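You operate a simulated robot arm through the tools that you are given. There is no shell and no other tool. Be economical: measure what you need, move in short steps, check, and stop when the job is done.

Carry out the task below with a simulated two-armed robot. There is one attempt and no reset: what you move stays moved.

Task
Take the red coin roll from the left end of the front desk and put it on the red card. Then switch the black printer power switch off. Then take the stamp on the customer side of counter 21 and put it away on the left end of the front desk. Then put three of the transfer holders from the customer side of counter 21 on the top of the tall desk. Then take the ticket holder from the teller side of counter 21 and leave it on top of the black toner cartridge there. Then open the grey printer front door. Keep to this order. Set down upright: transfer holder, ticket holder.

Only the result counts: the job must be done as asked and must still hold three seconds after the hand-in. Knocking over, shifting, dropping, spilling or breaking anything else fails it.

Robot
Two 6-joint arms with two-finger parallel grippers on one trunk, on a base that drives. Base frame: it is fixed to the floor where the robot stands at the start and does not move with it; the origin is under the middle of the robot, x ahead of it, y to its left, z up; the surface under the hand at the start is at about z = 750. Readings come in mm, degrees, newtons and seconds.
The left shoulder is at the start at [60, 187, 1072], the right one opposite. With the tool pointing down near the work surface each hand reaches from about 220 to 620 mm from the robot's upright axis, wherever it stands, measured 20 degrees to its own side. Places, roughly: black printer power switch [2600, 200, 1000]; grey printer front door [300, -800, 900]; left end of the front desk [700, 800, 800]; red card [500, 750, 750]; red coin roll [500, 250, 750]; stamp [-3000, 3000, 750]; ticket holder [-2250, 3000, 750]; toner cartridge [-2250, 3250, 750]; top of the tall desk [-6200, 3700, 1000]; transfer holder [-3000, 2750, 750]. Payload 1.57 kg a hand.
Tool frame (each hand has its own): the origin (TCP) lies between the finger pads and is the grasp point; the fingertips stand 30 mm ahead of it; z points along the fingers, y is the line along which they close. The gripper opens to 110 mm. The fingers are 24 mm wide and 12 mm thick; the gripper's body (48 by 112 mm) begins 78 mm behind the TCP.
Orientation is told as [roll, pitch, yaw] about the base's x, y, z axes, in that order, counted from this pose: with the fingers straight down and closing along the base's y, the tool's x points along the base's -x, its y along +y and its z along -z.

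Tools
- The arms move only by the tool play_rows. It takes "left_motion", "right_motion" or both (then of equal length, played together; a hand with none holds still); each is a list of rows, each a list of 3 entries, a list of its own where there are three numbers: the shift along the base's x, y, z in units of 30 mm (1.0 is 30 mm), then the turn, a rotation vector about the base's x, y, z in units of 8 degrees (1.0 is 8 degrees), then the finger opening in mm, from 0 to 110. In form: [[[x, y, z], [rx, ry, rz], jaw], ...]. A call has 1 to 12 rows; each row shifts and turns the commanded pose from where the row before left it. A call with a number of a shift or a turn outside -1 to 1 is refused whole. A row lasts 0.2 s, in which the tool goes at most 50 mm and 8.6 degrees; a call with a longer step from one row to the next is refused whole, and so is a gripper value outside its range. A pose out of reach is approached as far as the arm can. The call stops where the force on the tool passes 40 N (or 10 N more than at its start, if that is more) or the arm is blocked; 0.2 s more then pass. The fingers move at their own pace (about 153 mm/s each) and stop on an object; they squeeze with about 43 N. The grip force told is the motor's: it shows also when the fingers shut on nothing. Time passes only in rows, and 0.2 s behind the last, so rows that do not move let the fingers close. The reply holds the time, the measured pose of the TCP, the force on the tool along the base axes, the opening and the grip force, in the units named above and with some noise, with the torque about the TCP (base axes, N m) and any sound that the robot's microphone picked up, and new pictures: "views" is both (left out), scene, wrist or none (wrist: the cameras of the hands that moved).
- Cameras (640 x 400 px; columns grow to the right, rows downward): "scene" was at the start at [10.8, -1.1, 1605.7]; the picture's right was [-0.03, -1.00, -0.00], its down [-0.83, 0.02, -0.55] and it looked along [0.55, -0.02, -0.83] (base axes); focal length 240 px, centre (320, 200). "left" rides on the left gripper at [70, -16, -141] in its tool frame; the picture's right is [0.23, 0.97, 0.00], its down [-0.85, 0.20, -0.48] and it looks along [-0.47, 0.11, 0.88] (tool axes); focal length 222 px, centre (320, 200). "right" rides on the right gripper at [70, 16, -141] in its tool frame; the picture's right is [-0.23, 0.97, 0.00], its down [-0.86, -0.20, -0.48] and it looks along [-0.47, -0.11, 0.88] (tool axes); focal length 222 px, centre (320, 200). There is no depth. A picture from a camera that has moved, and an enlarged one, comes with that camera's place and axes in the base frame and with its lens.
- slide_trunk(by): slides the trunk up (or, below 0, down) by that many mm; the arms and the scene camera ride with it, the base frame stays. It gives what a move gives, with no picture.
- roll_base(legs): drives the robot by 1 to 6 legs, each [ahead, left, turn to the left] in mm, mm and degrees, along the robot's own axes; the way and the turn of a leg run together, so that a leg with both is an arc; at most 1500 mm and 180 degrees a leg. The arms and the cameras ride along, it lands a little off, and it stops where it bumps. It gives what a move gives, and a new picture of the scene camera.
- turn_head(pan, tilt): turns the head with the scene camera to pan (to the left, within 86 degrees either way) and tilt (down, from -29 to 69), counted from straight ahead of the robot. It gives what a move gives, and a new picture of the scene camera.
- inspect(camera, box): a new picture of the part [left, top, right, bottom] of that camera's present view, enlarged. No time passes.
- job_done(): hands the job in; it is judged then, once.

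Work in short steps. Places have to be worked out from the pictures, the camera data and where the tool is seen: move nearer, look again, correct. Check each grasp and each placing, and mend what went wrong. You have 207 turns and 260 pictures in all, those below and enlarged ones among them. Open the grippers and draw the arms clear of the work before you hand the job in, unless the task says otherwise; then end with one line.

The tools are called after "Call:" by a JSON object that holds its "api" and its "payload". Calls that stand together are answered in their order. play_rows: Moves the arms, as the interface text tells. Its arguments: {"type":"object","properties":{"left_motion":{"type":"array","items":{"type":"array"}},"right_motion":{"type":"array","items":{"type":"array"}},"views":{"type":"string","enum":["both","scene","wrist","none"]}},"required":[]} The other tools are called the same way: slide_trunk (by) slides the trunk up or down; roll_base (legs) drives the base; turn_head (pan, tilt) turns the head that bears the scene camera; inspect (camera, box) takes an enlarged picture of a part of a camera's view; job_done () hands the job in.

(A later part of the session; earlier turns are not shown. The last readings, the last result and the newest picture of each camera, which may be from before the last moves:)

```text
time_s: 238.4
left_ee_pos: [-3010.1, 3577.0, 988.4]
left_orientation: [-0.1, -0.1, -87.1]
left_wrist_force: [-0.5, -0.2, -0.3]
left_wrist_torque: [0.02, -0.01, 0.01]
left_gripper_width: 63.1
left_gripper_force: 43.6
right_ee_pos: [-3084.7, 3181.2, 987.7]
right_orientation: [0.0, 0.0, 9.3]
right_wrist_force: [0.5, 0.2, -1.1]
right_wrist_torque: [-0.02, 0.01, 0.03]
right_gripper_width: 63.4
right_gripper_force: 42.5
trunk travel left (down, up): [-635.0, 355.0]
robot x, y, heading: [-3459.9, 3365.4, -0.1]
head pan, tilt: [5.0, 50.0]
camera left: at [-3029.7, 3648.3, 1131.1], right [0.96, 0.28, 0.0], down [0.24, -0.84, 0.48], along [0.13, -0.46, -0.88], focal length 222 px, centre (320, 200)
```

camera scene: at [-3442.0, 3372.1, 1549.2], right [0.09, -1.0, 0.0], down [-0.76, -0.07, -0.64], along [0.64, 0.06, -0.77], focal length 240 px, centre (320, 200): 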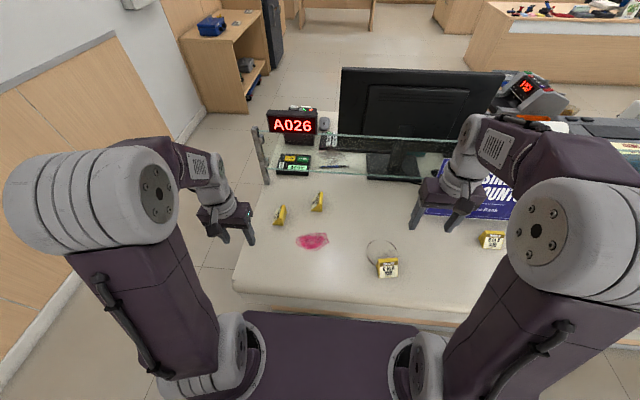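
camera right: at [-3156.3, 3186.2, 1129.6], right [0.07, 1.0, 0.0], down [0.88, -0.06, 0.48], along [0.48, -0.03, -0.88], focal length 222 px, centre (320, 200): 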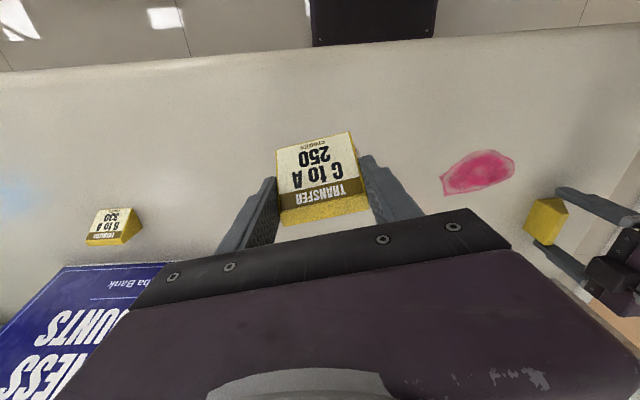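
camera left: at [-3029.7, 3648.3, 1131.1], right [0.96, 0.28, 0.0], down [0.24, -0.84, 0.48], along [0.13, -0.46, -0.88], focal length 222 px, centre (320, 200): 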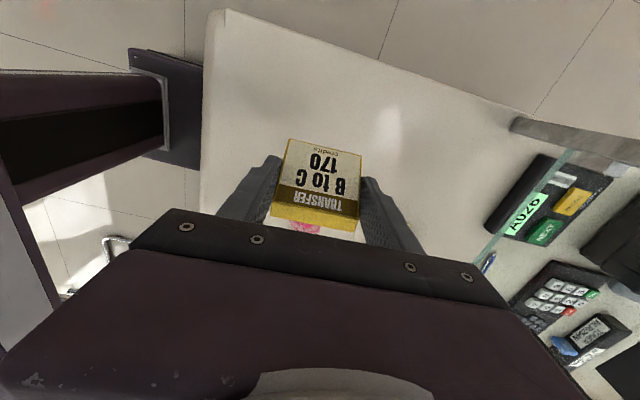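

Both holders held. Raise the trunk, back away, turn round and drive toward the tall desk.

Call:
{"api": "slide_trunk", "payload": {"by": 230}}

Call:
{"api": "roll_base", "payload": {"legs": [[-840, 0, 0], [0, 0, 180], [700, 0, 0]]}}

Call:
{"api": "turn_head", "payload": {"pan": -10, "tilt": 30}}

```text
time_s: 240.8
left_ee_pos: [-3009.1, 3578.5, 1219.1]
left_orientation: [-0.3, -0.1, -87.0]
left_wrist_force: [0.2, -0.1, -0.9]
left_wrist_torque: [-0.03, 0.01, 0.02]
left_gripper_width: 63.0
left_gripper_force: 42.7
right_ee_pos: [-3083.9, 3179.9, 1217.6]
right_orientation: [0.0, 0.0, 9.3]
right_wrist_force: [0.0, 0.0, -0.5]
right_wrist_torque: [0.01, 0.01, -0.02]
right_gripper_width: 63.2
right_gripper_force: 43.2
trunk travel left (down, up): [-865.0, 125.0]
robot x, y, heading: [-3460.0, 3362.0, 0.4]
head pan, tilt: [5.0, 50.0]
```

```text
time_s: 256.1
left_ee_pos: [-5444.9, 3145.8, 1218.6]
left_orientation: [-0.2, -0.1, 92.9]
left_wrist_force: [0.3, 0.2, -1.0]
left_wrist_torque: [0.02, 0.01, 0.0]
left_gripper_width: 63.1
left_gripper_force: 43.3
right_ee_pos: [-5370.7, 3542.9, 1217.3]
right_orientation: [0.0, 0.0, -170.7]
right_wrist_force: [-0.5, 0.0, -1.6]
right_wrist_torque: [0.01, 0.02, 0.04]
right_gripper_width: 63.2
right_gripper_force: 43.3
trunk travel left (down, up): [-865.0, 125.0]
robot x, y, heading: [-4997.3, 3360.6, -179.6]
head pan, tilt: [5.0, 50.0]
camera scene: at [-5011.3, 3353.8, 1779.2], right [-0.09, 1.0, 0.0], down [0.76, 0.07, -0.64], along [-0.64, -0.06, -0.77], focal length 240 px, centre (320, 200)
```

scene: 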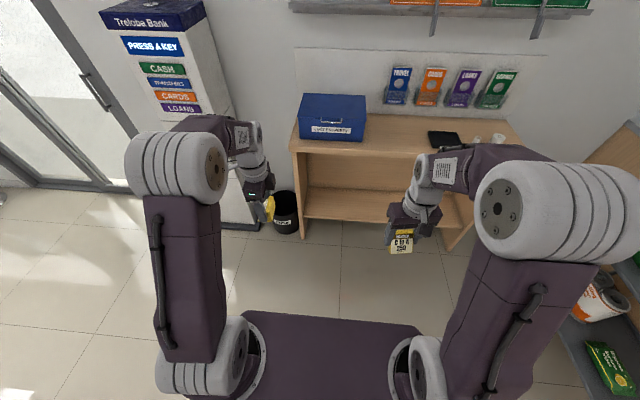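

```text
time_s: 256.9
left_ee_pos: [-5448.8, 3145.7, 1217.5]
left_orientation: [-0.3, -0.1, 92.9]
left_wrist_force: [0.7, -0.1, -0.4]
left_wrist_torque: [0.0, -0.02, 0.03]
left_gripper_width: 63.2
left_gripper_force: 42.9
right_ee_pos: [-5372.4, 3543.7, 1216.1]
right_orientation: [-0.1, 0.1, -170.7]
right_wrist_force: [0.9, 0.5, -1.3]
right_wrist_torque: [0.01, 0.03, 0.03]
right_gripper_width: 63.3
right_gripper_force: 42.8
trunk travel left (down, up): [-865.0, 125.0]
robot x, y, heading: [-4996.6, 3356.4, -179.8]
head pan, tilt: [-10.0, 30.0]
camera scene: at [-5026.1, 3376.1, 1808.6], right [0.17, 0.99, 0.0], down [0.49, -0.09, -0.87], along [-0.85, 0.15, -0.5], focal length 240 px, centre (320, 200)
```

scene: 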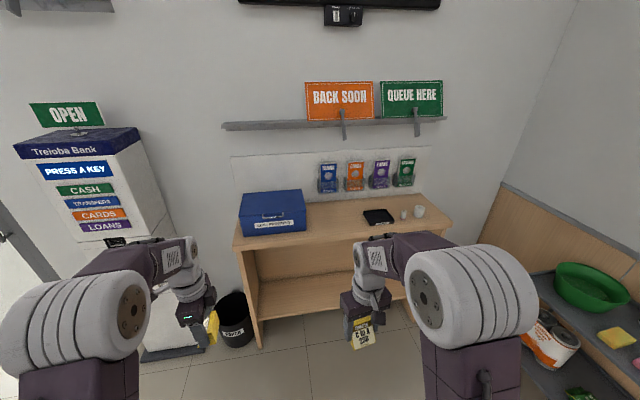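

Tall desk: front edge x≈-6065, top z≈917, free area y≈3530–3900. Drive up to it.

Call:
{"api": "roll_base", "payload": {"legs": [[0, -330, 0], [620, 0, 0]]}}

Call:
{"api": "turn_head", "payload": {"pan": 0, "tilt": 45}}

Call:
{"api": "play_rows", "payload": {"left_motion": [[[0, 0, 0], [0, 0, 0], 40]], "right_motion": [[[0, 0, 0], [0, 0, 0], 40]], "views": "wrist"}}

```text
time_s: 262.2
left_ee_pos: [-6067.5, 3484.0, 1218.7]
left_orientation: [-0.2, 0.0, 92.6]
left_wrist_force: [1.0, -0.8, -0.9]
left_wrist_torque: [-0.02, -0.03, 0.02]
left_gripper_width: 63.1
left_gripper_force: 42.9
right_ee_pos: [-5990.4, 3879.4, 1217.0]
right_orientation: [-0.1, 0.0, -171.1]
right_wrist_force: [-0.4, -0.4, -0.3]
right_wrist_torque: [-0.02, 0.01, 0.01]
right_gripper_width: 63.0
right_gripper_force: 43.0
trunk travel left (down, up): [-865.0, 125.0]
robot x, y, heading: [-5617.0, 3690.1, 179.7]
head pan, tilt: [-10.0, 30.0]
camera scene: at [-5644.7, 3710.6, 1808.7], right [0.18, 0.98, 0.0], down [0.49, -0.09, -0.87], along [-0.85, 0.15, -0.5], focal length 240 px, centre (320, 200)
```

scene: 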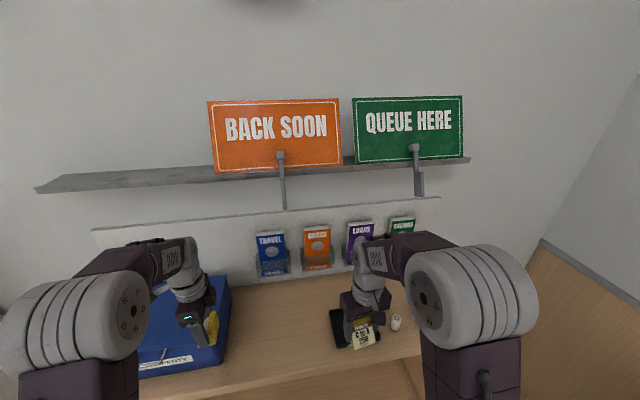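

```text
time_s: 262.9
left_ee_pos: [-6068.5, 3484.4, 1216.5]
left_orientation: [-0.3, -0.2, 92.6]
left_wrist_force: [-0.6, -0.1, -0.3]
left_wrist_torque: [-0.01, 0.02, 0.02]
left_gripper_width: 63.2
left_gripper_force: 43.3
right_ee_pos: [-5992.9, 3880.3, 1216.5]
right_orientation: [-0.1, 0.2, -171.1]
right_wrist_force: [0.2, -0.8, -0.4]
right_wrist_torque: [0.01, -0.03, 0.03]
right_gripper_width: 63.2
right_gripper_force: 42.5
trunk travel left (down, up): [-865.0, 125.0]
robot x, y, heading: [-5616.7, 3690.8, 179.8]
head pan, tilt: [0.0, 45.0]
camera scene: at [-5639.5, 3694.9, 1786.1], right [0.0, 1.0, 0.0], down [0.71, 0.0, -0.71], along [-0.71, 0.0, -0.71], focal length 240 px, centre (320, 200)
```

scene: 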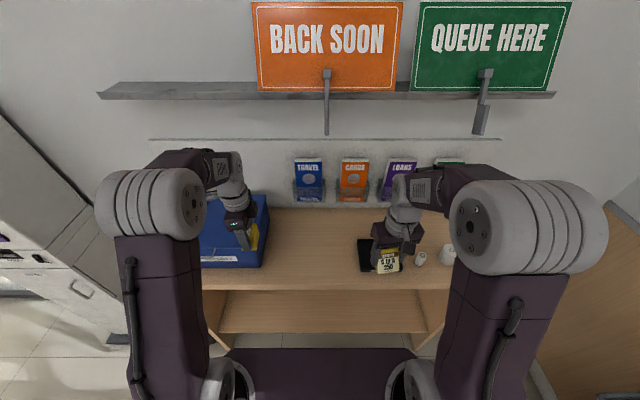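

```text
time_s: 263.3
left_ee_pos: [-6070.2, 3484.4, 1218.2]
left_orientation: [-0.3, -0.1, 92.7]
left_wrist_force: [0.1, 0.4, -1.2]
left_wrist_torque: [0.01, -0.01, -0.01]
left_gripper_width: 63.2
left_gripper_force: 42.6
right_ee_pos: [-5990.3, 3879.7, 1218.3]
right_orientation: [0.0, -0.1, -171.1]
right_wrist_force: [-0.7, -0.2, -0.7]
right_wrist_torque: [-0.02, 0.01, -0.02]
right_gripper_width: 63.3
right_gripper_force: 42.5
trunk travel left (down, up): [-865.0, 125.0]
robot x, y, heading: [-5616.1, 3694.5, 179.4]
head pan, tilt: [0.0, 45.0]
camera right: at [-5919.9, 3874.8, 1359.2], right [-0.07, -1.0, 0.0], down [-0.88, 0.06, 0.48], along [-0.48, 0.04, -0.88], focal length 222 px, centre (320, 200)
camera left: at [-6050.5, 3415.9, 1360.7], right [-0.96, -0.27, 0.0], down [-0.24, 0.84, 0.48], along [-0.13, 0.46, -0.88], focal length 222 px, centre (320, 200)
```

right: 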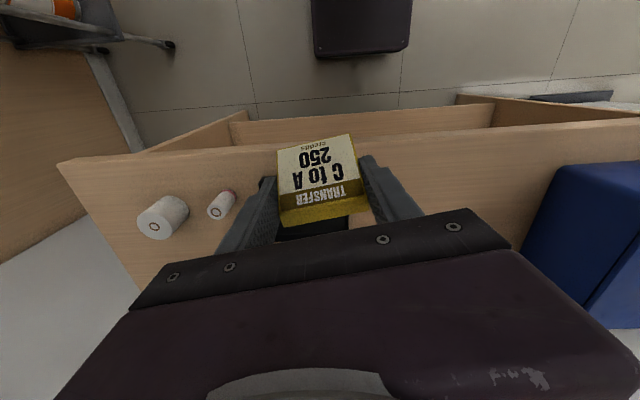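
left: 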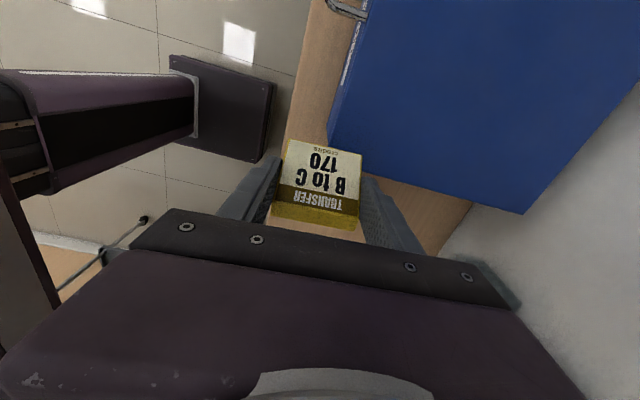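

Free area y 3480–3830, x -6040…-6450. Move the left hand to (-6130, 3555) and the right to (-6130, 3760), lowering to z≈985.

Call:
{"api": "play_rows", "payload": {"left_motion": [[[-0.25, 0.3, 0], [0, 0, 0], 40], [[-0.25, 0.3, 0], [0, 0, 0], 40], [[-0.25, 0.3, 0], [0, 0, 0], 40], [[-0.25, 0.3, -0.5], [0, 0, 0], 40], [[-0.25, 0.3, -1], [0, 0, 0], 40], [[-0.25, 0.3, -1], [0, 0, 0], 40], [[-0.25, 0.3, -1], [0, 0, 0], 40], [[-0.25, 0.3, -1], [0, 0, 0], 40], [[0, 0, -1], [0, 0, 0], 40], [[0, 0, -1], [0, 0, 0], 40], [[0, 0, -1], [0, 0, 0], 40]], "right_motion": [[[-0.6, -0.5, 0], [0, 0, 0], 40], [[-0.6, -0.5, 0], [0, 0, 0], 40], [[-0.6, -0.5, 0], [0, 0, 0], 40], [[-0.6, -0.5, -0.5], [0, 0, 0], 40], [[-0.6, -0.5, -1], [0, 0, 0], 40], [[-0.6, -0.5, -1], [0, 0, 0], 40], [[-0.6, -0.5, -1], [0, 0, 0], 40], [[-0.4, -0.5, -1], [0, 0, 0], 40], [[0, 0, -1], [0, 0, 0], 40], [[0, 0, -1], [0, 0, 0], 40], [[0, 0, -1], [0, 0, 0], 40]], "views": "both"}}

```text
time_s: 265.6
left_ee_pos: [-6126.0, 3556.8, 1030.5]
left_orientation: [1.0, -0.2, 92.5]
left_wrist_force: [10.6, -1.2, 28.7]
left_wrist_torque: [0.14, -1.42, -0.04]
left_gripper_width: 63.6
left_gripper_force: 43.0
right_ee_pos: [-6126.8, 3758.6, 1029.6]
right_orientation: [0.0, -1.2, -171.0]
right_wrist_force: [12.8, 4.8, 31.5]
right_wrist_torque: [-0.83, -0.94, 0.5]
right_gripper_width: 63.4
right_gripper_force: 43.7
trunk travel left (down, up): [-865.0, 125.0]
robot x, y, heading: [-5618.8, 3693.0, 179.9]
head pan, tilt: [0.0, 45.0]
stopped in row 11 (left hand): the force on the tool passed its limit at 91 N (the readings are from after the stop); the commanded pose is now the measured one
camera scene: at [-5623.5, 3696.5, 1787.1], right [0.0, 1.0, 0.0], down [0.7, 0.0, -0.71], along [-0.71, 0.0, -0.7], focal length 240 px, centre (320, 200)
camera right: at [-6051.4, 3754.6, 1170.6], right [-0.07, -1.0, 0.0], down [-0.87, 0.06, 0.5], along [-0.5, 0.03, -0.87], focal length 222 px, centre (320, 200)
camera left: at [-6104.5, 3489.7, 1172.9], right [-0.96, -0.27, 0.02], down [-0.23, 0.84, 0.48], along [-0.14, 0.46, -0.87], focal length 222 px, centre (320, 200)
```

scene: 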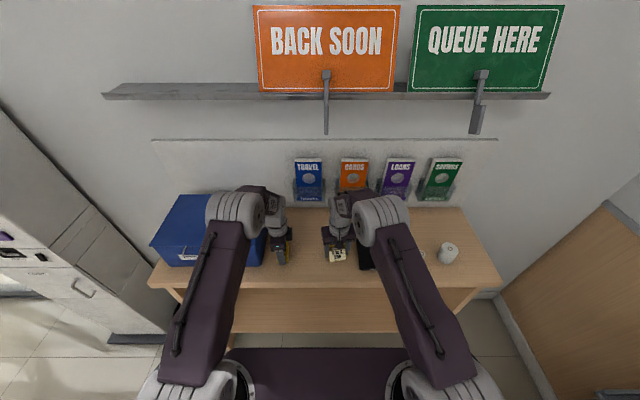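
right: 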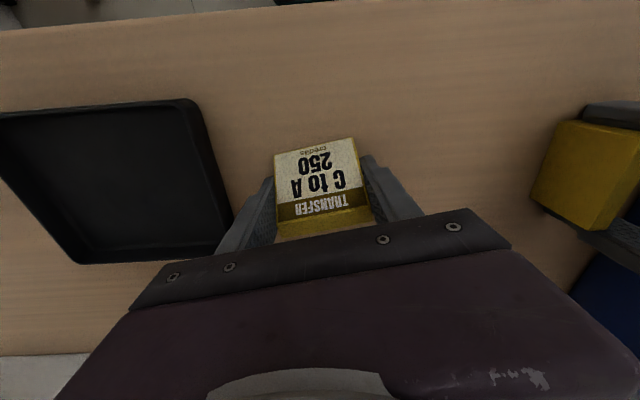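
left: 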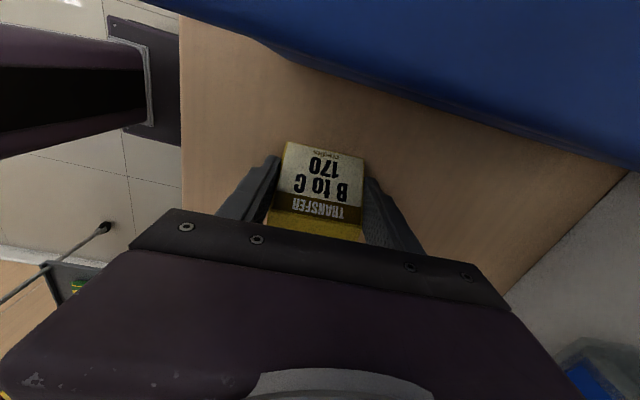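

Desk top is at z≈992; both holders touched it. Nothing seems displaced. I relieve the press in small steps.

Call:
{"api": "play_rows", "payload": {"left_motion": [[[0, 0, 0.1], [0, 0, 0], 40], [[0, 0, 0], [0, 0, 0], 40]], "right_motion": [[[0, 0, 0.1], [0, 0, 0], 40], [[0, 0, 0], [0, 0, 0], 40]], "views": "none"}}

```text
time_s: 266.2
left_ee_pos: [-6126.9, 3558.0, 1031.8]
left_orientation: [1.0, -0.2, 92.6]
left_wrist_force: [13.3, 1.7, 18.6]
left_wrist_torque: [0.17, -1.12, 0.07]
left_gripper_width: 63.3
left_gripper_force: 43.4
right_ee_pos: [-6127.2, 3758.6, 1031.1]
right_orientation: [0.0, -1.3, -171.0]
right_wrist_force: [7.0, 0.8, 20.1]
right_wrist_torque: [0.21, -0.53, -0.05]
right_gripper_width: 63.1
right_gripper_force: 43.1
trunk travel left (down, up): [-865.0, 125.0]
robot x, y, heading: [-5617.7, 3692.5, 180.2]
head pan, tilt: [0.0, 45.0]
```

Lift both about 12 mm clear, restoring orientation, and view.

Call:
{"api": "play_rows", "payload": {"left_motion": [[[0, 0, 0.4], [0, 0, 0], 40], [[0, 0, 0.2], [0, 0, 0], 40]], "right_motion": [[[0, 0, 0.4], [0, 0, 0], 40], [[0, 0, 0.2], [0, 0, 0], 40]], "views": "wrist"}}

```text
time_s: 266.8
left_ee_pos: [-6133.6, 3555.8, 1045.9]
left_orientation: [0.8, -0.2, 92.5]
left_wrist_force: [0.2, -0.6, -0.4]
left_wrist_torque: [0.0, 0.02, 0.02]
left_gripper_width: 63.2
left_gripper_force: 42.9
right_ee_pos: [-6131.7, 3758.1, 1044.0]
right_orientation: [0.0, -0.9, -171.1]
right_wrist_force: [-0.1, 0.3, -0.5]
right_wrist_torque: [0.0, 0.05, 0.03]
right_gripper_width: 63.1
right_gripper_force: 42.6
trunk travel left (down, up): [-865.0, 125.0]
robot x, y, heading: [-5619.4, 3692.7, 179.7]
head pan, tilt: [0.0, 45.0]
camera right: at [-6058.8, 3753.9, 1186.3], right [-0.07, -1.0, 0.0], down [-0.87, 0.07, 0.49], along [-0.49, 0.03, -0.87], focal length 222 px, centre (320, 200)
camera left: at [-6111.7, 3488.4, 1188.2], right [-0.96, -0.27, 0.01], down [-0.23, 0.84, 0.48], along [-0.14, 0.46, -0.87], focal length 222 px, centre (320, 200)
```

right: 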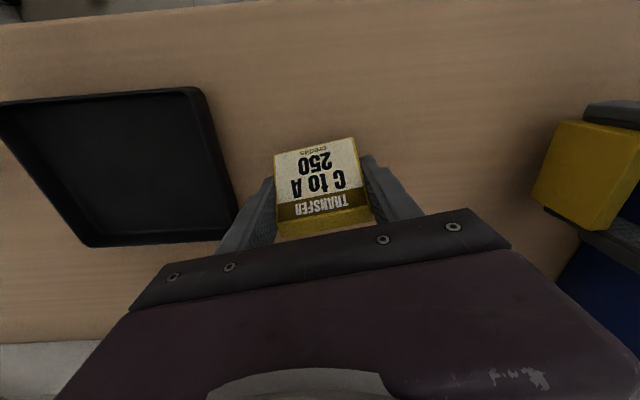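
left: 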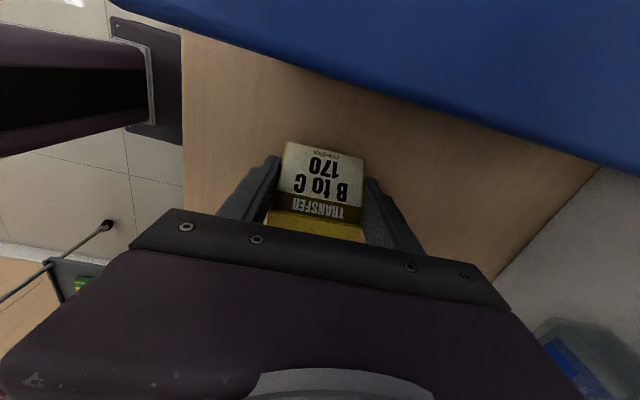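

Both still well held. Correct the small tilts, nudge the right hand away from the tray, and lower gently.

Call:
{"api": "play_rows", "payload": {"left_motion": [[[0, 0, 0], [0, -0.1, 0], 40], [[0, 0, -0.2], [0, 0, 0], 40], [[0, 0, -0.13], [0, 0, 0], 40]], "right_motion": [[[0, -0.4, 0], [0.02, -0.11, 0], 40], [[0, 0, -0.2], [0, 0, 0], 40], [[0, 0, -0.1], [0, 0, 0], 40]], "views": "none"}}

```text
time_s: 267.6
left_ee_pos: [-6135.8, 3555.7, 1034.5]
left_orientation: [-0.2, -0.2, 92.5]
left_wrist_force: [-0.3, 0.4, -0.5]
left_wrist_torque: [-0.01, 0.01, 0.01]
left_gripper_width: 63.4
left_gripper_force: 43.5
right_ee_pos: [-6133.4, 3746.4, 1034.2]
right_orientation: [0.1, 0.2, -171.0]
right_wrist_force: [0.3, 0.0, -0.4]
right_wrist_torque: [-0.01, 0.0, -0.03]
right_gripper_width: 63.2
right_gripper_force: 43.3
trunk travel left (down, up): [-865.0, 125.0]
robot x, y, heading: [-5621.9, 3694.9, 179.7]
head pan, tilt: [0.0, 45.0]
```

Call:
{"api": "play_rows", "payload": {"left_motion": [[[0, 0, -0.07], [0, 0, 0], 40], [[0, 0, 0], [0, 0, 0], 40]], "right_motion": [[[0, 0, -0.07], [0, 0, 0], 40], [[0, 0, 0], [0, 0, 0], 40]], "views": "none"}}

```text
time_s: 268.2
left_ee_pos: [-6135.4, 3556.4, 1033.1]
left_orientation: [-0.2, -0.2, 92.4]
left_wrist_force: [0.2, -0.8, -0.3]
left_wrist_torque: [-0.03, 0.0, -0.01]
left_gripper_width: 63.4
left_gripper_force: 43.6
right_ee_pos: [-6135.6, 3745.4, 1033.9]
right_orientation: [0.0, 0.1, -171.1]
right_wrist_force: [0.9, -0.3, -0.2]
right_wrist_torque: [0.02, -0.03, -0.01]
right_gripper_width: 63.2
right_gripper_force: 42.1
trunk travel left (down, up): [-865.0, 125.0]
robot x, y, heading: [-5621.8, 3694.6, 179.8]
head pan, tilt: [0.0, 45.0]
```

Call:
{"api": "play_rows", "payload": {"left_motion": [[[0, 0, -0.06], [0, 0, 0], 40], [[0, 0, -0.04], [0, 0, 0], 40]], "right_motion": [[[0, 0, -0.06], [0, 0, 0], 40], [[0, 0, -0.04], [0, 0, 0], 40]], "views": "none"}}

```text
time_s: 268.8
left_ee_pos: [-6135.4, 3555.1, 1031.1]
left_orientation: [0.0, -0.2, 92.6]
left_wrist_force: [-0.5, -1.4, 6.6]
left_wrist_torque: [0.09, 0.25, 0.03]
left_gripper_width: 63.5
left_gripper_force: 43.1
right_ee_pos: [-6133.2, 3746.4, 1031.1]
right_orientation: [0.1, 0.0, -171.1]
right_wrist_force: [0.7, -0.2, -0.9]
right_wrist_torque: [0.03, 0.01, -0.02]
right_gripper_width: 63.5
right_gripper_force: 43.5
trunk travel left (down, up): [-865.0, 125.0]
robot x, y, heading: [-5617.7, 3695.5, 179.7]
head pan, tilt: [0.0, 45.0]
```

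Left is in contact (6.6 N). Lower the right a touch more.

Call:
{"api": "play_rows", "payload": {"right_motion": [[[0, 0, -0.05], [0, 0, 0], 40], [[0, 0, -0.03], [0, 0, 0], 40]], "views": "none"}}

```text
time_s: 269.4
left_ee_pos: [-6133.5, 3556.5, 1030.8]
left_orientation: [-0.2, -0.2, 92.4]
left_wrist_force: [-0.2, 0.2, 0.1]
left_wrist_torque: [0.0, 0.05, -0.01]
left_gripper_width: 63.4
left_gripper_force: 43.3
right_ee_pos: [-6133.9, 3747.1, 1031.0]
right_orientation: [0.0, -0.3, -171.1]
right_wrist_force: [-1.5, 2.6, 19.1]
right_wrist_torque: [0.02, 0.41, -0.05]
right_gripper_width: 63.1
right_gripper_force: 42.7
trunk travel left (down, up): [-865.0, 125.0]
robot x, y, heading: [-5617.5, 3694.7, 179.9]
head pan, tilt: [0.0, 45.0]
```

Both on the surface. Open and lift straight up.

Call:
{"api": "play_rows", "payload": {"left_motion": [[[0, 0, -0.02], [0, 0, 0], 80], [[0, 0, 0], [0, 0, 0], 80], [[0, 0, 1], [0, 0, 0], 80], [[0, 0, 1], [0, 0, 0], 80], [[0, 0, 1], [0, 0, 0], 80], [[0, 0, 1], [0, 0, 0], 80]], "right_motion": [[[0, 0, 0.05], [0, 0, 0], 80], [[0, 0, 0], [0, 0, 0], 80], [[0, 0, 1], [0, 0, 0], 80], [[0, 0, 1], [0, 0, 0], 80], [[0, 0, 1], [0, 0, 0], 80], [[0, 0, 1], [0, 0, 0], 80]], "views": "wrist"}}

```text
time_s: 270.8
left_ee_pos: [-6134.0, 3557.6, 1150.3]
left_orientation: [-0.2, -0.2, 92.6]
left_wrist_force: [-0.1, 0.2, 0.0]
left_wrist_torque: [0.01, 0.03, 0.0]
left_gripper_width: 79.8
left_gripper_force: 0.0
right_ee_pos: [-6133.3, 3747.5, 1151.4]
right_orientation: [0.0, 0.1, -171.0]
right_wrist_force: [-0.1, 0.5, 0.4]
right_wrist_torque: [0.04, 0.03, 0.04]
right_gripper_width: 79.9
right_gripper_force: 0.1
trunk travel left (down, up): [-865.0, 125.0]
robot x, y, heading: [-5615.3, 3694.0, 179.8]
head pan, tilt: [0.0, 45.0]
camera right: at [-6062.9, 3742.0, 1292.7], right [-0.07, -1.0, 0.0], down [-0.88, 0.06, 0.48], along [-0.48, 0.04, -0.88], focal length 222 px, centre (320, 200)
camera left: at [-6116.0, 3488.2, 1292.7], right [-0.96, -0.27, 0.0], down [-0.24, 0.84, 0.48], along [-0.13, 0.46, -0.88], focal length 222 px, centre (320, 200)
```

right: 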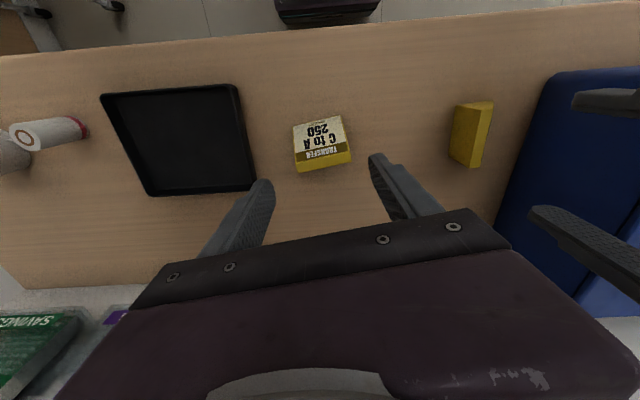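
left: 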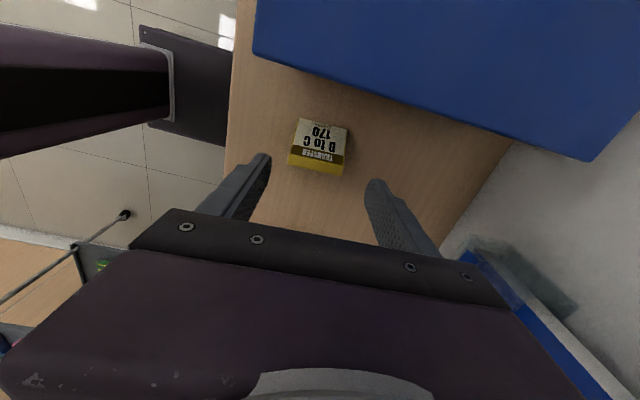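

Both holders stand upright. Retract, and go back for the B-to-A holder with the right hand.

Call:
{"api": "play_rows", "payload": {"left_motion": [[[0.8, 0, 0.5], [0, 0, 0], 80], [[0.8, 0, 0.5], [0, 0, 0], 80], [[0.8, 0, 0.5], [0, 0, 0], 80], [[0.8, 0, 0.5], [0, 0, 0], 80], [[0.8, -0.5, 0], [0, 0, 0], 80], [[0.8, -0.5, 0], [0, 0, 0], 80]], "right_motion": [[[0.8, 0, 0.5], [0, 0, -0.2], 80], [[0.8, 0, 0.5], [0, 0, -0.2], 80], [[0.8, 0, 0.5], [0, 0, -0.2], 80], [[0.8, 0, 0.5], [0, 0, -0.2], 80], [[0.8, 0.5, 0], [0, 0, -0.2], 80], [[0.8, 0.5, 0], [0, 0, -0.12], 80]], "views": "none"}}

Call:
{"api": "roll_base", "payload": {"legs": [[-620, 0, 0], [0, 0, -179.8], [1300, -668, 0]]}}

Call:
{"api": "slide_trunk", "payload": {"by": -230}}

Call:
{"api": "turn_head", "payload": {"pan": -10, "tilt": 50}}

```text
time_s: 272.2
left_ee_pos: [-5988.5, 3527.1, 1209.8]
left_orientation: [-0.1, -0.2, 92.6]
left_wrist_force: [0.4, 0.9, -0.1]
left_wrist_torque: [-0.01, 0.02, -0.01]
left_gripper_width: 79.9
left_gripper_force: 0.2
right_ee_pos: [-5988.9, 3775.4, 1209.3]
right_orientation: [0.0, 0.0, 180.0]
right_wrist_force: [0.2, 0.2, -0.5]
right_wrist_torque: [0.02, 0.02, 0.02]
right_gripper_width: 80.0
right_gripper_force: 0.1
trunk travel left (down, up): [-865.0, 125.0]
robot x, y, heading: [-5620.2, 3695.2, 179.8]
head pan, tilt: [0.0, 45.0]
```

```text
time_s: 289.9
left_ee_pos: [-3322.7, 3206.6, 1209.1]
left_orientation: [-0.1, -0.2, -86.8]
left_wrist_force: [0.1, 0.0, 0.5]
left_wrist_torque: [0.01, 0.01, 0.01]
left_gripper_width: 80.5
left_gripper_force: 0.1
right_ee_pos: [-3320.0, 2956.9, 1209.4]
right_orientation: [0.0, -0.1, 0.6]
right_wrist_force: [-0.6, 0.0, -0.3]
right_wrist_torque: [-0.01, 0.02, 0.02]
right_gripper_width: 80.1
right_gripper_force: 0.0
trunk travel left (down, up): [-865.0, 125.0]
robot x, y, heading: [-3692.9, 3035.2, 0.1]
head pan, tilt: [0.0, 45.0]
camera scene: at [-3672.7, 3036.0, 1786.1], right [0.01, -1.0, 0.0], down [-0.71, -0.01, -0.71], along [0.71, 0.01, -0.71], focal length 240 px, centre (320, 200)
```

scene: 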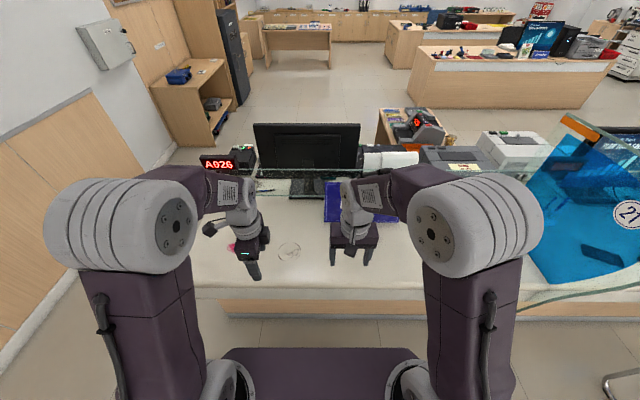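

```text
time_s: 292.3
left_ee_pos: [-3322.8, 3205.8, 979.5]
left_orientation: [-0.2, -0.2, -86.8]
left_wrist_force: [-0.4, 0.5, -0.7]
left_wrist_torque: [-0.01, 0.01, -0.02]
left_gripper_width: 80.0
left_gripper_force: 0.2
right_ee_pos: [-3319.9, 2956.8, 980.1]
right_orientation: [0.0, 0.1, 0.6]
right_wrist_force: [-0.3, 0.2, -0.1]
right_wrist_torque: [-0.07, -0.02, 0.02]
right_gripper_width: 80.2
right_gripper_force: 0.1
trunk travel left (down, up): [-635.0, 355.0]
robot x, y, heading: [-3694.7, 3035.4, 0.5]
head pan, tilt: [0.0, 45.0]
```

```text
time_s: 293.1
left_ee_pos: [-3322.7, 3206.1, 980.1]
left_orientation: [-0.2, -0.2, -86.8]
left_wrist_force: [-1.1, -0.2, 0.0]
left_wrist_torque: [-0.01, 0.01, -0.03]
left_gripper_width: 79.9
left_gripper_force: 0.1
right_ee_pos: [-3320.2, 2956.8, 979.4]
right_orientation: [0.0, 0.1, 0.6]
right_wrist_force: [-0.1, 0.2, -0.6]
right_wrist_torque: [0.01, 0.02, 0.01]
right_gripper_width: 80.1
right_gripper_force: 0.1
trunk travel left (down, up): [-635.0, 355.0]
robot x, y, heading: [-3694.5, 3036.0, 0.5]
head pan, tilt: [-10.0, 50.0]
camera scene: at [-3677.4, 3022.3, 1549.2], right [-0.17, -0.99, 0.0], down [-0.76, 0.13, -0.64], along [0.63, -0.11, -0.77], focal length 240 px, centre (320, 200)
```

scene: 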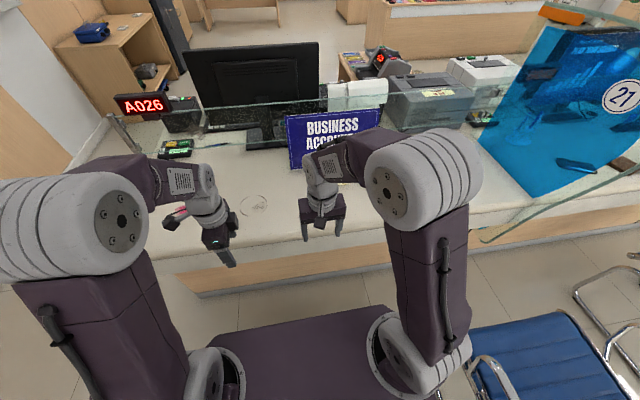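

Drive up 230 mm and bring the right hand over B-to-A for a look.

Call:
{"api": "roll_base", "payload": {"legs": [[230, 0, -0.4]]}}

Call:
{"api": "play_rows", "payload": {"right_motion": [[[0.5, -0.8, 0], [0, 0, 0], 95], [[0.5, -0.8, 0], [0, 0, 0], 95], [[0.5, -0.8, 0], [0, 0, 0], 95], [[0.5, -0.8, 0], [0, 0, 0], 95], [[0.5, -0.8, 0], [0, 0, 0], 95], [[0.5, -0.5, 0], [0, 0, 0], 95]], "views": "wrist"}}

Call:
{"api": "inspect", "payload": {"camera": "right", "box": [240, 90, 400, 190]}}

```text
time_s: 294.8
left_ee_pos: [-3092.6, 3204.8, 978.9]
left_orientation: [-0.1, -0.2, -87.2]
left_wrist_force: [-0.1, 0.1, -0.1]
left_wrist_torque: [-0.01, 0.0, -0.04]
left_gripper_width: 80.2
left_gripper_force: 0.0
right_ee_pos: [-3093.1, 2954.1, 979.3]
right_orientation: [0.0, 0.1, 0.2]
right_wrist_force: [1.3, 0.2, 0.1]
right_wrist_torque: [-0.01, 0.03, 0.04]
right_gripper_width: 80.1
right_gripper_force: 0.1
trunk travel left (down, up): [-635.0, 355.0]
robot x, y, heading: [-3464.6, 3036.5, 0.1]
head pan, tilt: [-10.0, 50.0]
camera scene: at [-3449.4, 3022.9, 1549.2], right [-0.17, -0.98, 0.0], down [-0.75, 0.13, -0.64], along [0.63, -0.11, -0.77], focal length 240 px, centre (320, 200)
```

scene: 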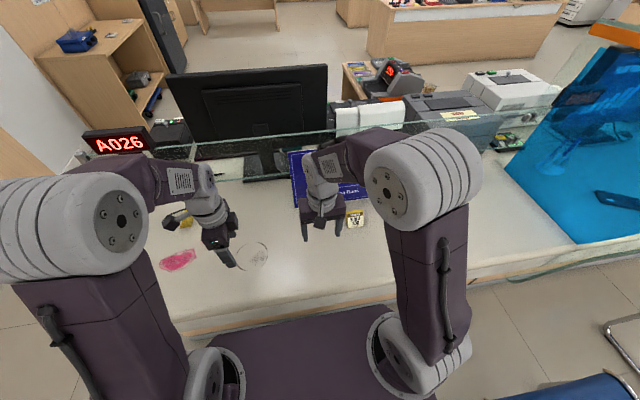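

```text
time_s: 296.2
left_ee_pos: [-3093.7, 3203.8, 979.2]
left_orientation: [-0.2, -0.1, -87.3]
left_wrist_force: [0.1, -0.3, -0.2]
left_wrist_torque: [0.01, 0.01, 0.01]
left_gripper_width: 80.3
left_gripper_force: 0.0
right_ee_pos: [-3001.7, 2819.0, 979.6]
right_orientation: [-0.1, 0.2, 0.2]
right_wrist_force: [0.4, 0.7, -0.4]
right_wrist_torque: [0.02, -0.01, 0.0]
right_gripper_width: 95.0
right_gripper_force: 0.0
trunk travel left (down, up): [-635.0, 355.0]
robot x, y, heading: [-3467.0, 3038.0, -0.1]
head pan, tilt: [-10.0, 50.0]
camera right: at [-3071.5, 2835.1, 1121.5], right [0.22, 0.97, 0.0], down [0.86, -0.2, 0.48], along [0.46, -0.11, -0.88], focal length 222 px, centre (320, 200)
```

right: 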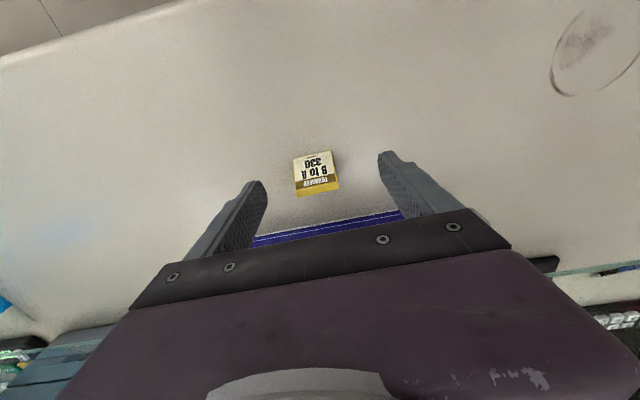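

```text
4.00 times, centred on (320, 140) of right
camera zoom: at [-3071.5, 2835.1, 1121.5], right [0.22, 0.97, 0.0], down [0.86, -0.2, 0.48], along [0.46, -0.11, -0.88], focal length 888 px, centre (320, 440)
```

zoom: 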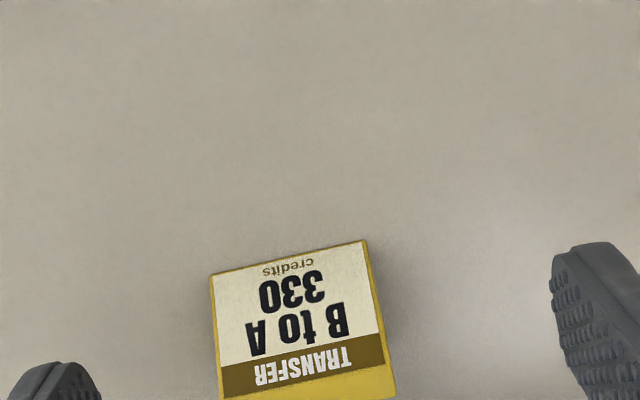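

B-to-A: front edge centre (-2977, 2799), yaw 0. Move to (-2949, 2799) and lower to z≈822.

Call:
{"api": "play_rows", "payload": {"right_motion": [[[0.6, -0.3, -0.7], [0, 0, 0], 95], [[0.6, -0.3, -0.7], [0, 0, 0], 95], [[0.5, -0.07, -0.8], [0, 0, 0], 95], [[0.06, 0, -1], [0, 0, 0], 95], [[0, 0, -1], [0, 0, 0], 95], [[0, 0, -1], [0, 0, 0], 95]], "views": "wrist"}}

```text
time_s: 297.6
left_ee_pos: [-3092.9, 3205.0, 979.0]
left_orientation: [-0.2, 0.0, -87.3]
left_wrist_force: [0.2, -0.2, -0.1]
left_wrist_torque: [0.0, 0.01, -0.02]
left_gripper_width: 80.2
left_gripper_force: 0.0
right_ee_pos: [-2949.8, 2798.5, 823.6]
right_orientation: [0.0, 0.1, 0.2]
right_wrist_force: [0.6, 0.3, -0.5]
right_wrist_torque: [-0.02, 0.02, 0.04]
right_gripper_width: 94.9
right_gripper_force: 0.1
trunk travel left (down, up): [-635.0, 355.0]
robot x, y, heading: [-3466.3, 3033.2, 0.2]
head pan, tilt: [-10.0, 50.0]
camera right: at [-3018.9, 2814.1, 965.0], right [0.22, 0.97, 0.0], down [0.86, -0.2, 0.48], along [0.47, -0.11, -0.88], focal length 222 px, centre (320, 200)
```

right: 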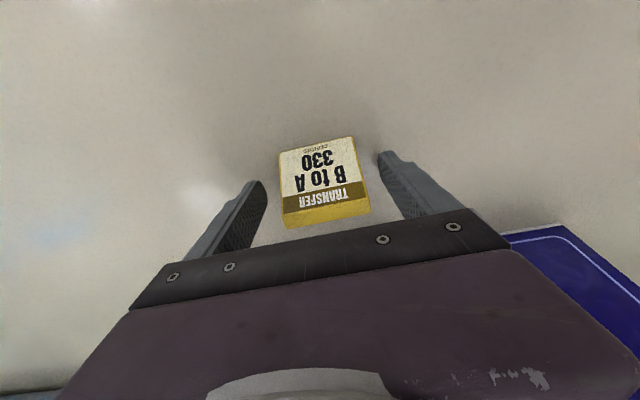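

Well aligned. Close, lift and retract.

Call:
{"api": "play_rows", "payload": {"right_motion": [[[0, 0, 0], [0, 0, 0], 40], [[0, 0, 0], [0, 0, 0], 40], [[0, 0, 0], [0, 0, 0], 40], [[0, 0, 0.5], [0, 0, 0], 40], [[0, 0, 1], [0, 0, 0], 40], [[0, 0, 1], [0, 0, 0], 40], [[0, 0, 1], [0, 0, 0], 40], [[0, 0, 1], [0, 0, 0], 40], [[-0.6, 0.3, 1], [0, 0, 0], 40], [[-0.8, 0.3, 0], [0, 0, 0], 40], [[-0.8, 0.3, 0], [0, 0, 0], 40], [[-0.8, 0.3, 0], [0, 0, 0], 40]], "views": "wrist"}}

Call:
{"api": "slide_trunk", "payload": {"by": 230}}

Call:
{"api": "roll_base", "payload": {"legs": [[-1100, 0, 0], [0, 0, 179.8], [400, -620, 0], [540, 0, 0]]}}

```text
time_s: 300.2
left_ee_pos: [-3095.4, 3205.4, 978.8]
left_orientation: [-0.1, -0.1, -87.4]
left_wrist_force: [-0.7, -0.4, -0.3]
left_wrist_torque: [-0.02, -0.02, 0.01]
left_gripper_width: 80.1
left_gripper_force: 0.0
right_ee_pos: [-3042.7, 2835.4, 989.5]
right_orientation: [0.0, 0.0, 0.3]
right_wrist_force: [0.1, 0.1, -0.1]
right_wrist_torque: [0.0, -0.04, 0.02]
right_gripper_width: 63.2
right_gripper_force: 43.0
trunk travel left (down, up): [-635.0, 355.0]
robot x, y, heading: [-3464.7, 3033.7, -0.1]
head pan, tilt: [-10.0, 50.0]
camera right: at [-3112.2, 2852.4, 1130.3], right [0.22, 0.97, 0.0], down [0.86, -0.2, 0.48], along [0.47, -0.11, -0.88], focal length 222 px, centre (320, 200)
```

right: 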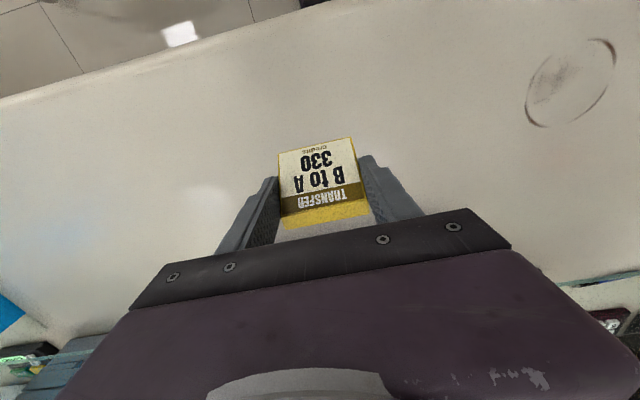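

```text
time_s: 302.6
left_ee_pos: [-3092.8, 3206.1, 1209.1]
left_orientation: [-0.3, -0.2, -87.3]
left_wrist_force: [-0.6, 1.4, 0.3]
left_wrist_torque: [0.0, -0.02, -0.02]
left_gripper_width: 79.8
left_gripper_force: 0.1
right_ee_pos: [-3040.3, 2834.1, 1218.0]
right_orientation: [0.0, 0.1, 0.1]
right_wrist_force: [1.0, -0.2, -0.3]
right_wrist_torque: [0.0, 0.01, 0.0]
right_gripper_width: 63.4
right_gripper_force: 42.6
trunk travel left (down, up): [-865.0, 125.0]
robot x, y, heading: [-3464.6, 3031.4, 0.0]
head pan, tilt: [-10.0, 50.0]
```

```text
time_s: 322.0
left_ee_pos: [-5893.9, 3461.7, 1210.6]
left_orientation: [-0.1, -0.2, 94.0]
left_wrist_force: [0.5, 0.0, 0.0]
left_wrist_torque: [-0.04, 0.02, -0.01]
left_gripper_width: 79.9
left_gripper_force: 0.0
right_ee_pos: [-5953.6, 3828.1, 1218.4]
right_orientation: [0.1, 0.0, -178.6]
right_wrist_force: [-0.1, -0.2, -0.6]
right_wrist_torque: [-0.03, 0.01, 0.02]
right_gripper_width: 62.8
right_gripper_force: 43.2
trunk travel left (down, up): [-865.0, 125.0]
robot x, y, heading: [-5528.9, 3641.0, -178.8]
head pan, tilt: [-10.0, 50.0]
camera scene: at [-5540.8, 3652.5, 1779.2], right [0.15, 0.99, 0.0], down [0.76, -0.12, -0.64], along [-0.64, 0.1, -0.77], focal length 240 px, centre (320, 200)
```

scene: 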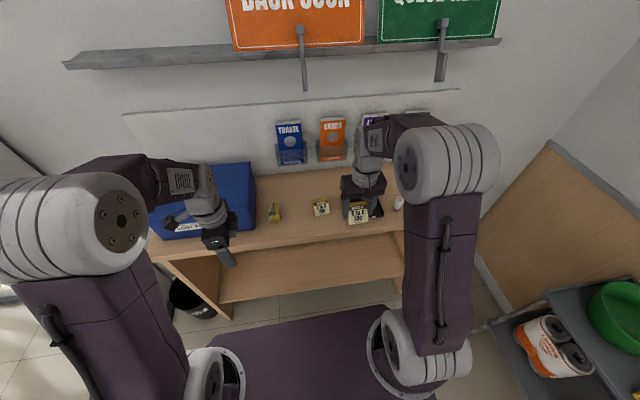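

Position the base for placing the third holder behind/between the first two at about (-6225, 3648).

Call:
{"api": "roll_base", "payload": {"legs": [[135, 115, -1.2]]}}

Call:
{"api": "turn_head", "payload": {"pan": 0, "tilt": 50}}

Call:
{"api": "inspect", "payload": {"camera": "scene", "box": [240, 140, 440, 265]}}

```text
time_s: 323.5
left_ee_pos: [-6029.5, 3353.5, 1210.8]
left_orientation: [0.0, 0.0, 92.8]
left_wrist_force: [-0.1, 0.0, -0.1]
left_wrist_torque: [-0.04, 0.02, -0.01]
left_gripper_width: 80.2
left_gripper_force: 0.1
right_ee_pos: [-6082.8, 3724.1, 1218.4]
right_orientation: [0.1, -0.1, -179.7]
right_wrist_force: [1.0, -0.3, -1.1]
right_wrist_torque: [-0.02, 0.02, -0.02]
right_gripper_width: 63.2
right_gripper_force: 42.8
trunk travel left (down, up): [-865.0, 125.0]
robot x, y, heading: [-5653.6, 3525.1, -180.1]
head pan, tilt: [-10.0, 50.0]
camera scene: at [-5671.8, 3539.6, 1779.2], right [0.17, 0.98, 0.0], down [0.75, -0.13, -0.64], along [-0.63, 0.11, -0.77], focal length 240 px, centre (320, 200)
```

scene: 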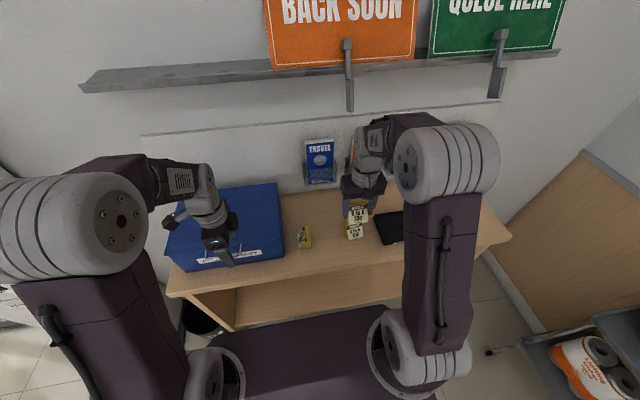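

```text
time_s: 324.2
left_ee_pos: [-6031.1, 3352.1, 1208.3]
left_orientation: [-0.2, -0.2, 92.8]
left_wrist_force: [-1.0, 0.6, -0.1]
left_wrist_torque: [0.01, -0.03, -0.01]
left_gripper_width: 80.3
left_gripper_force: 0.1
right_ee_pos: [-6084.6, 3720.6, 1217.3]
right_orientation: [0.0, 0.1, -179.7]
right_wrist_force: [-0.5, -0.2, -1.4]
right_wrist_torque: [-0.01, -0.03, 0.0]
right_gripper_width: 63.3
right_gripper_force: 43.5
trunk travel left (down, up): [-865.0, 125.0]
robot x, y, heading: [-5658.8, 3521.7, -179.9]
head pan, tilt: [0.0, 50.0]
camera scene: at [-5676.6, 3522.9, 1779.2], right [0.0, 1.0, 0.0], down [0.77, 0.0, -0.64], along [-0.64, 0.0, -0.77], focal length 240 px, centre (320, 200)
```

scene: 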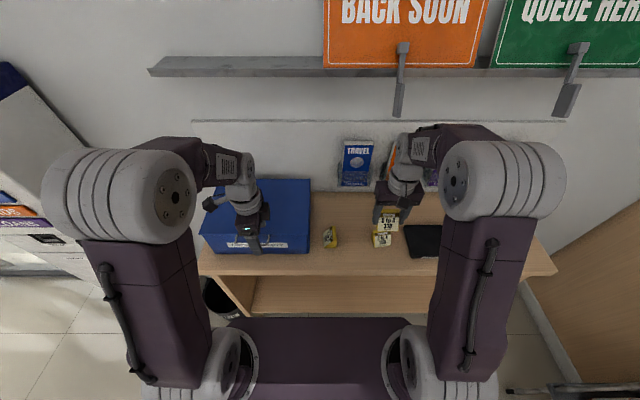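

```text
3.20 times, centred on (340, 202) of scene
camera zoom: at [-5676.6, 3522.9, 1779.2], right [0.0, 1.0, 0.0], down [0.77, 0.0, -0.64], along [-0.64, 0.0, -0.77], focal length 767 px, centre (256, 192)
```

zoom: 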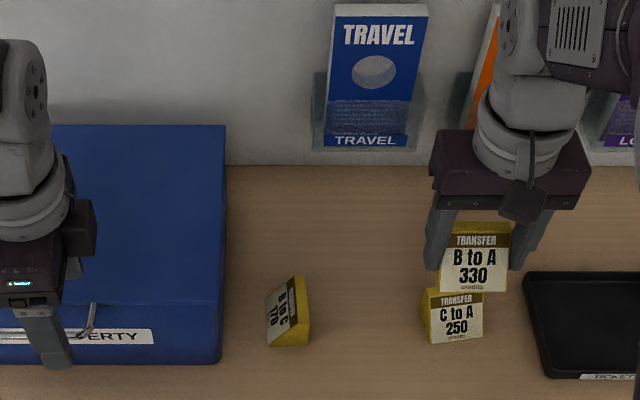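

Move the third holder over (-6215, 3650), then lower to z≈1045.

Call:
{"api": "play_rows", "payload": {"right_motion": [[[-0.7, -0.4, 0], [0, 0, 0], 40], [[-0.7, -0.4, 0], [0, 0, 0], 40], [[-0.7, -0.4, 0], [0, 0, 0], 40], [[-0.7, -0.4, 0], [0, 0, 0], 40], [[-0.7, -0.4, -0.5], [0, 0, 0], 40], [[-0.85, -0.35, -1], [0, 0, 0], 40], [[0, 0, -1], [0, 0, 0], 40], [[0, 0, -1], [0, 0, 0], 40], [[0, 0, -1], [0, 0, 0], 40], [[0, 0, -0.9], [0, 0, 0], 40], [[0, 0, -0.3], [0, 0, 0], 40]], "views": "both"}}

```text
time_s: 326.6
left_ee_pos: [-6032.2, 3352.6, 1208.9]
left_orientation: [-0.2, -0.2, 92.9]
left_wrist_force: [0.0, -0.9, 0.4]
left_wrist_torque: [0.0, -0.02, 0.01]
left_gripper_width: 79.8
left_gripper_force: 0.0
right_ee_pos: [-6214.4, 3650.8, 1047.2]
right_orientation: [0.0, 0.1, -179.8]
right_wrist_force: [0.0, -0.5, -1.0]
right_wrist_torque: [0.01, 0.0, 0.03]
right_gripper_width: 63.1
right_gripper_force: 43.0
trunk travel left (down, up): [-865.0, 125.0]
robot x, y, heading: [-5658.7, 3520.6, -179.9]
head pan, tilt: [0.0, 50.0]
camera scene: at [-5676.4, 3522.8, 1779.2], right [0.0, 1.0, 0.0], down [0.77, 0.0, -0.64], along [-0.64, 0.0, -0.77], focal length 240 px, centre (320, 200)
camera right: at [-6145.4, 3634.4, 1189.3], right [-0.22, -0.97, 0.0], down [-0.86, 0.2, 0.48], along [-0.47, 0.11, -0.88], focal length 222 px, centre (320, 200)
```

scene: 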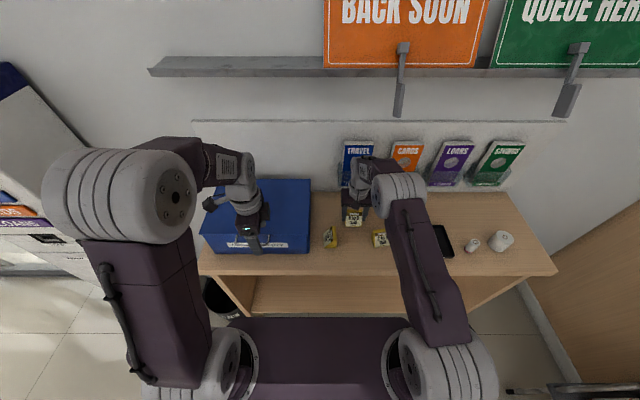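
right: 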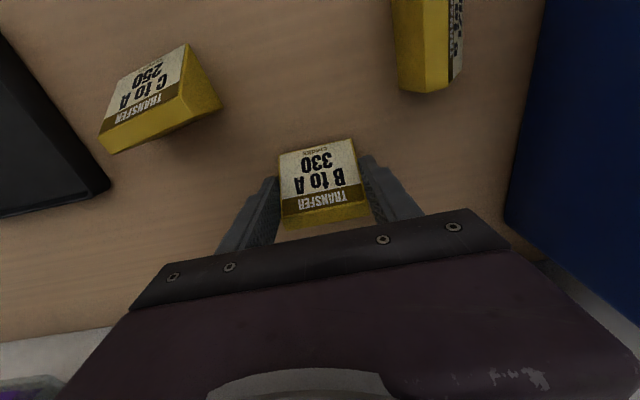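

Clear of both neighbours. Lower gently to contact (expected TCP z≈1032).

Call:
{"api": "play_rows", "payload": {"right_motion": [[[0, 0, -0.3], [0, 0, 0], 40], [[0, 0, -0.13], [0, 0, 0], 40], [[0, 0, 0], [0, 0, 0], 40]], "views": "none"}}

```text
time_s: 327.4
left_ee_pos: [-6028.8, 3352.0, 1210.8]
left_orientation: [0.0, -0.2, 92.9]
left_wrist_force: [0.3, -0.5, 1.1]
left_wrist_torque: [-0.02, 0.0, 0.0]
left_gripper_width: 80.1
left_gripper_force: 0.0
right_ee_pos: [-6211.4, 3650.0, 1037.1]
right_orientation: [0.0, -0.4, -179.8]
right_wrist_force: [-5.5, 4.0, 32.1]
right_wrist_torque: [0.12, 0.32, 0.01]
right_gripper_width: 63.3
right_gripper_force: 43.0
trunk travel left (down, up): [-865.0, 125.0]
robot x, y, heading: [-5656.5, 3521.3, -180.0]
head pan, tilt: [0.0, 50.0]
```

Contact already at 1037 with 32 N; ease up a bit and look.

Call:
{"api": "play_rows", "payload": {"right_motion": [[[0, 0, 0.1], [0, 0, 0], 40], [[0, 0, 0.05], [0, 0, 0], 40]], "views": "wrist"}}

Call:
{"api": "inspect", "payload": {"camera": "scene", "box": [300, 170, 420, 260]}}

```text
time_s: 328.0
left_ee_pos: [-6031.8, 3351.7, 1210.3]
left_orientation: [-0.3, -0.1, 92.7]
left_wrist_force: [-0.8, 0.7, 0.5]
left_wrist_torque: [0.05, 0.01, -0.01]
left_gripper_width: 79.9
left_gripper_force: 0.0
right_ee_pos: [-6213.8, 3649.4, 1038.0]
right_orientation: [0.0, 0.2, -179.7]
right_wrist_force: [-5.7, 0.3, 12.3]
right_wrist_torque: [-0.09, 0.53, -0.04]
right_gripper_width: 63.4
right_gripper_force: 43.1
trunk travel left (down, up): [-865.0, 125.0]
robot x, y, heading: [-5657.3, 3520.4, -179.9]
head pan, tilt: [0.0, 50.0]
camera right: at [-6144.4, 3634.2, 1179.9], right [-0.22, -0.97, 0.0], down [-0.86, 0.2, 0.48], along [-0.46, 0.11, -0.88], focal length 222 px, centre (320, 200)
```

right: 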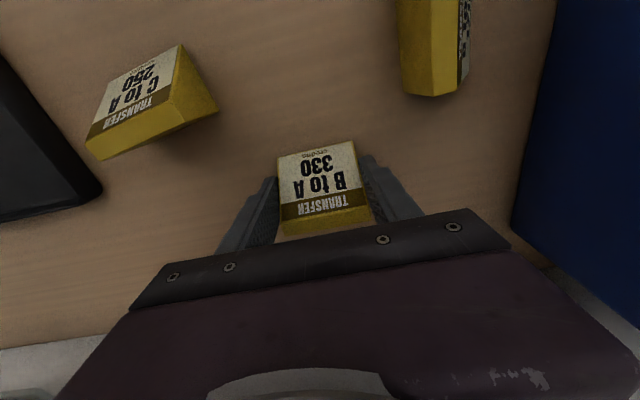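

```text
4.44 times, centred on (360, 215) of scene
camera zoom: at [-5675.9, 3522.3, 1778.9], right [0.0, 1.0, 0.0], down [0.77, 0.0, -0.64], along [-0.64, 0.0, -0.77], focal length 1066 px, centre (142, 133)
```

zoom: 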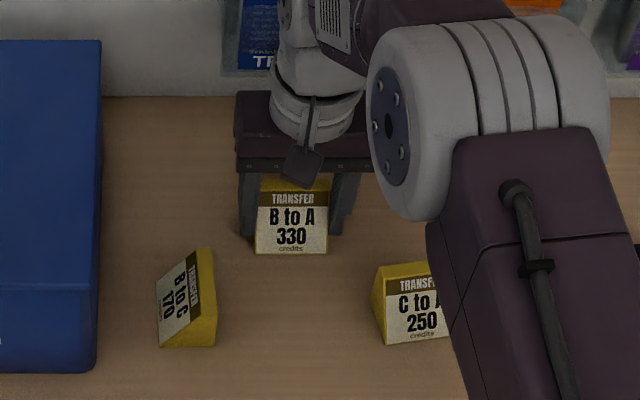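

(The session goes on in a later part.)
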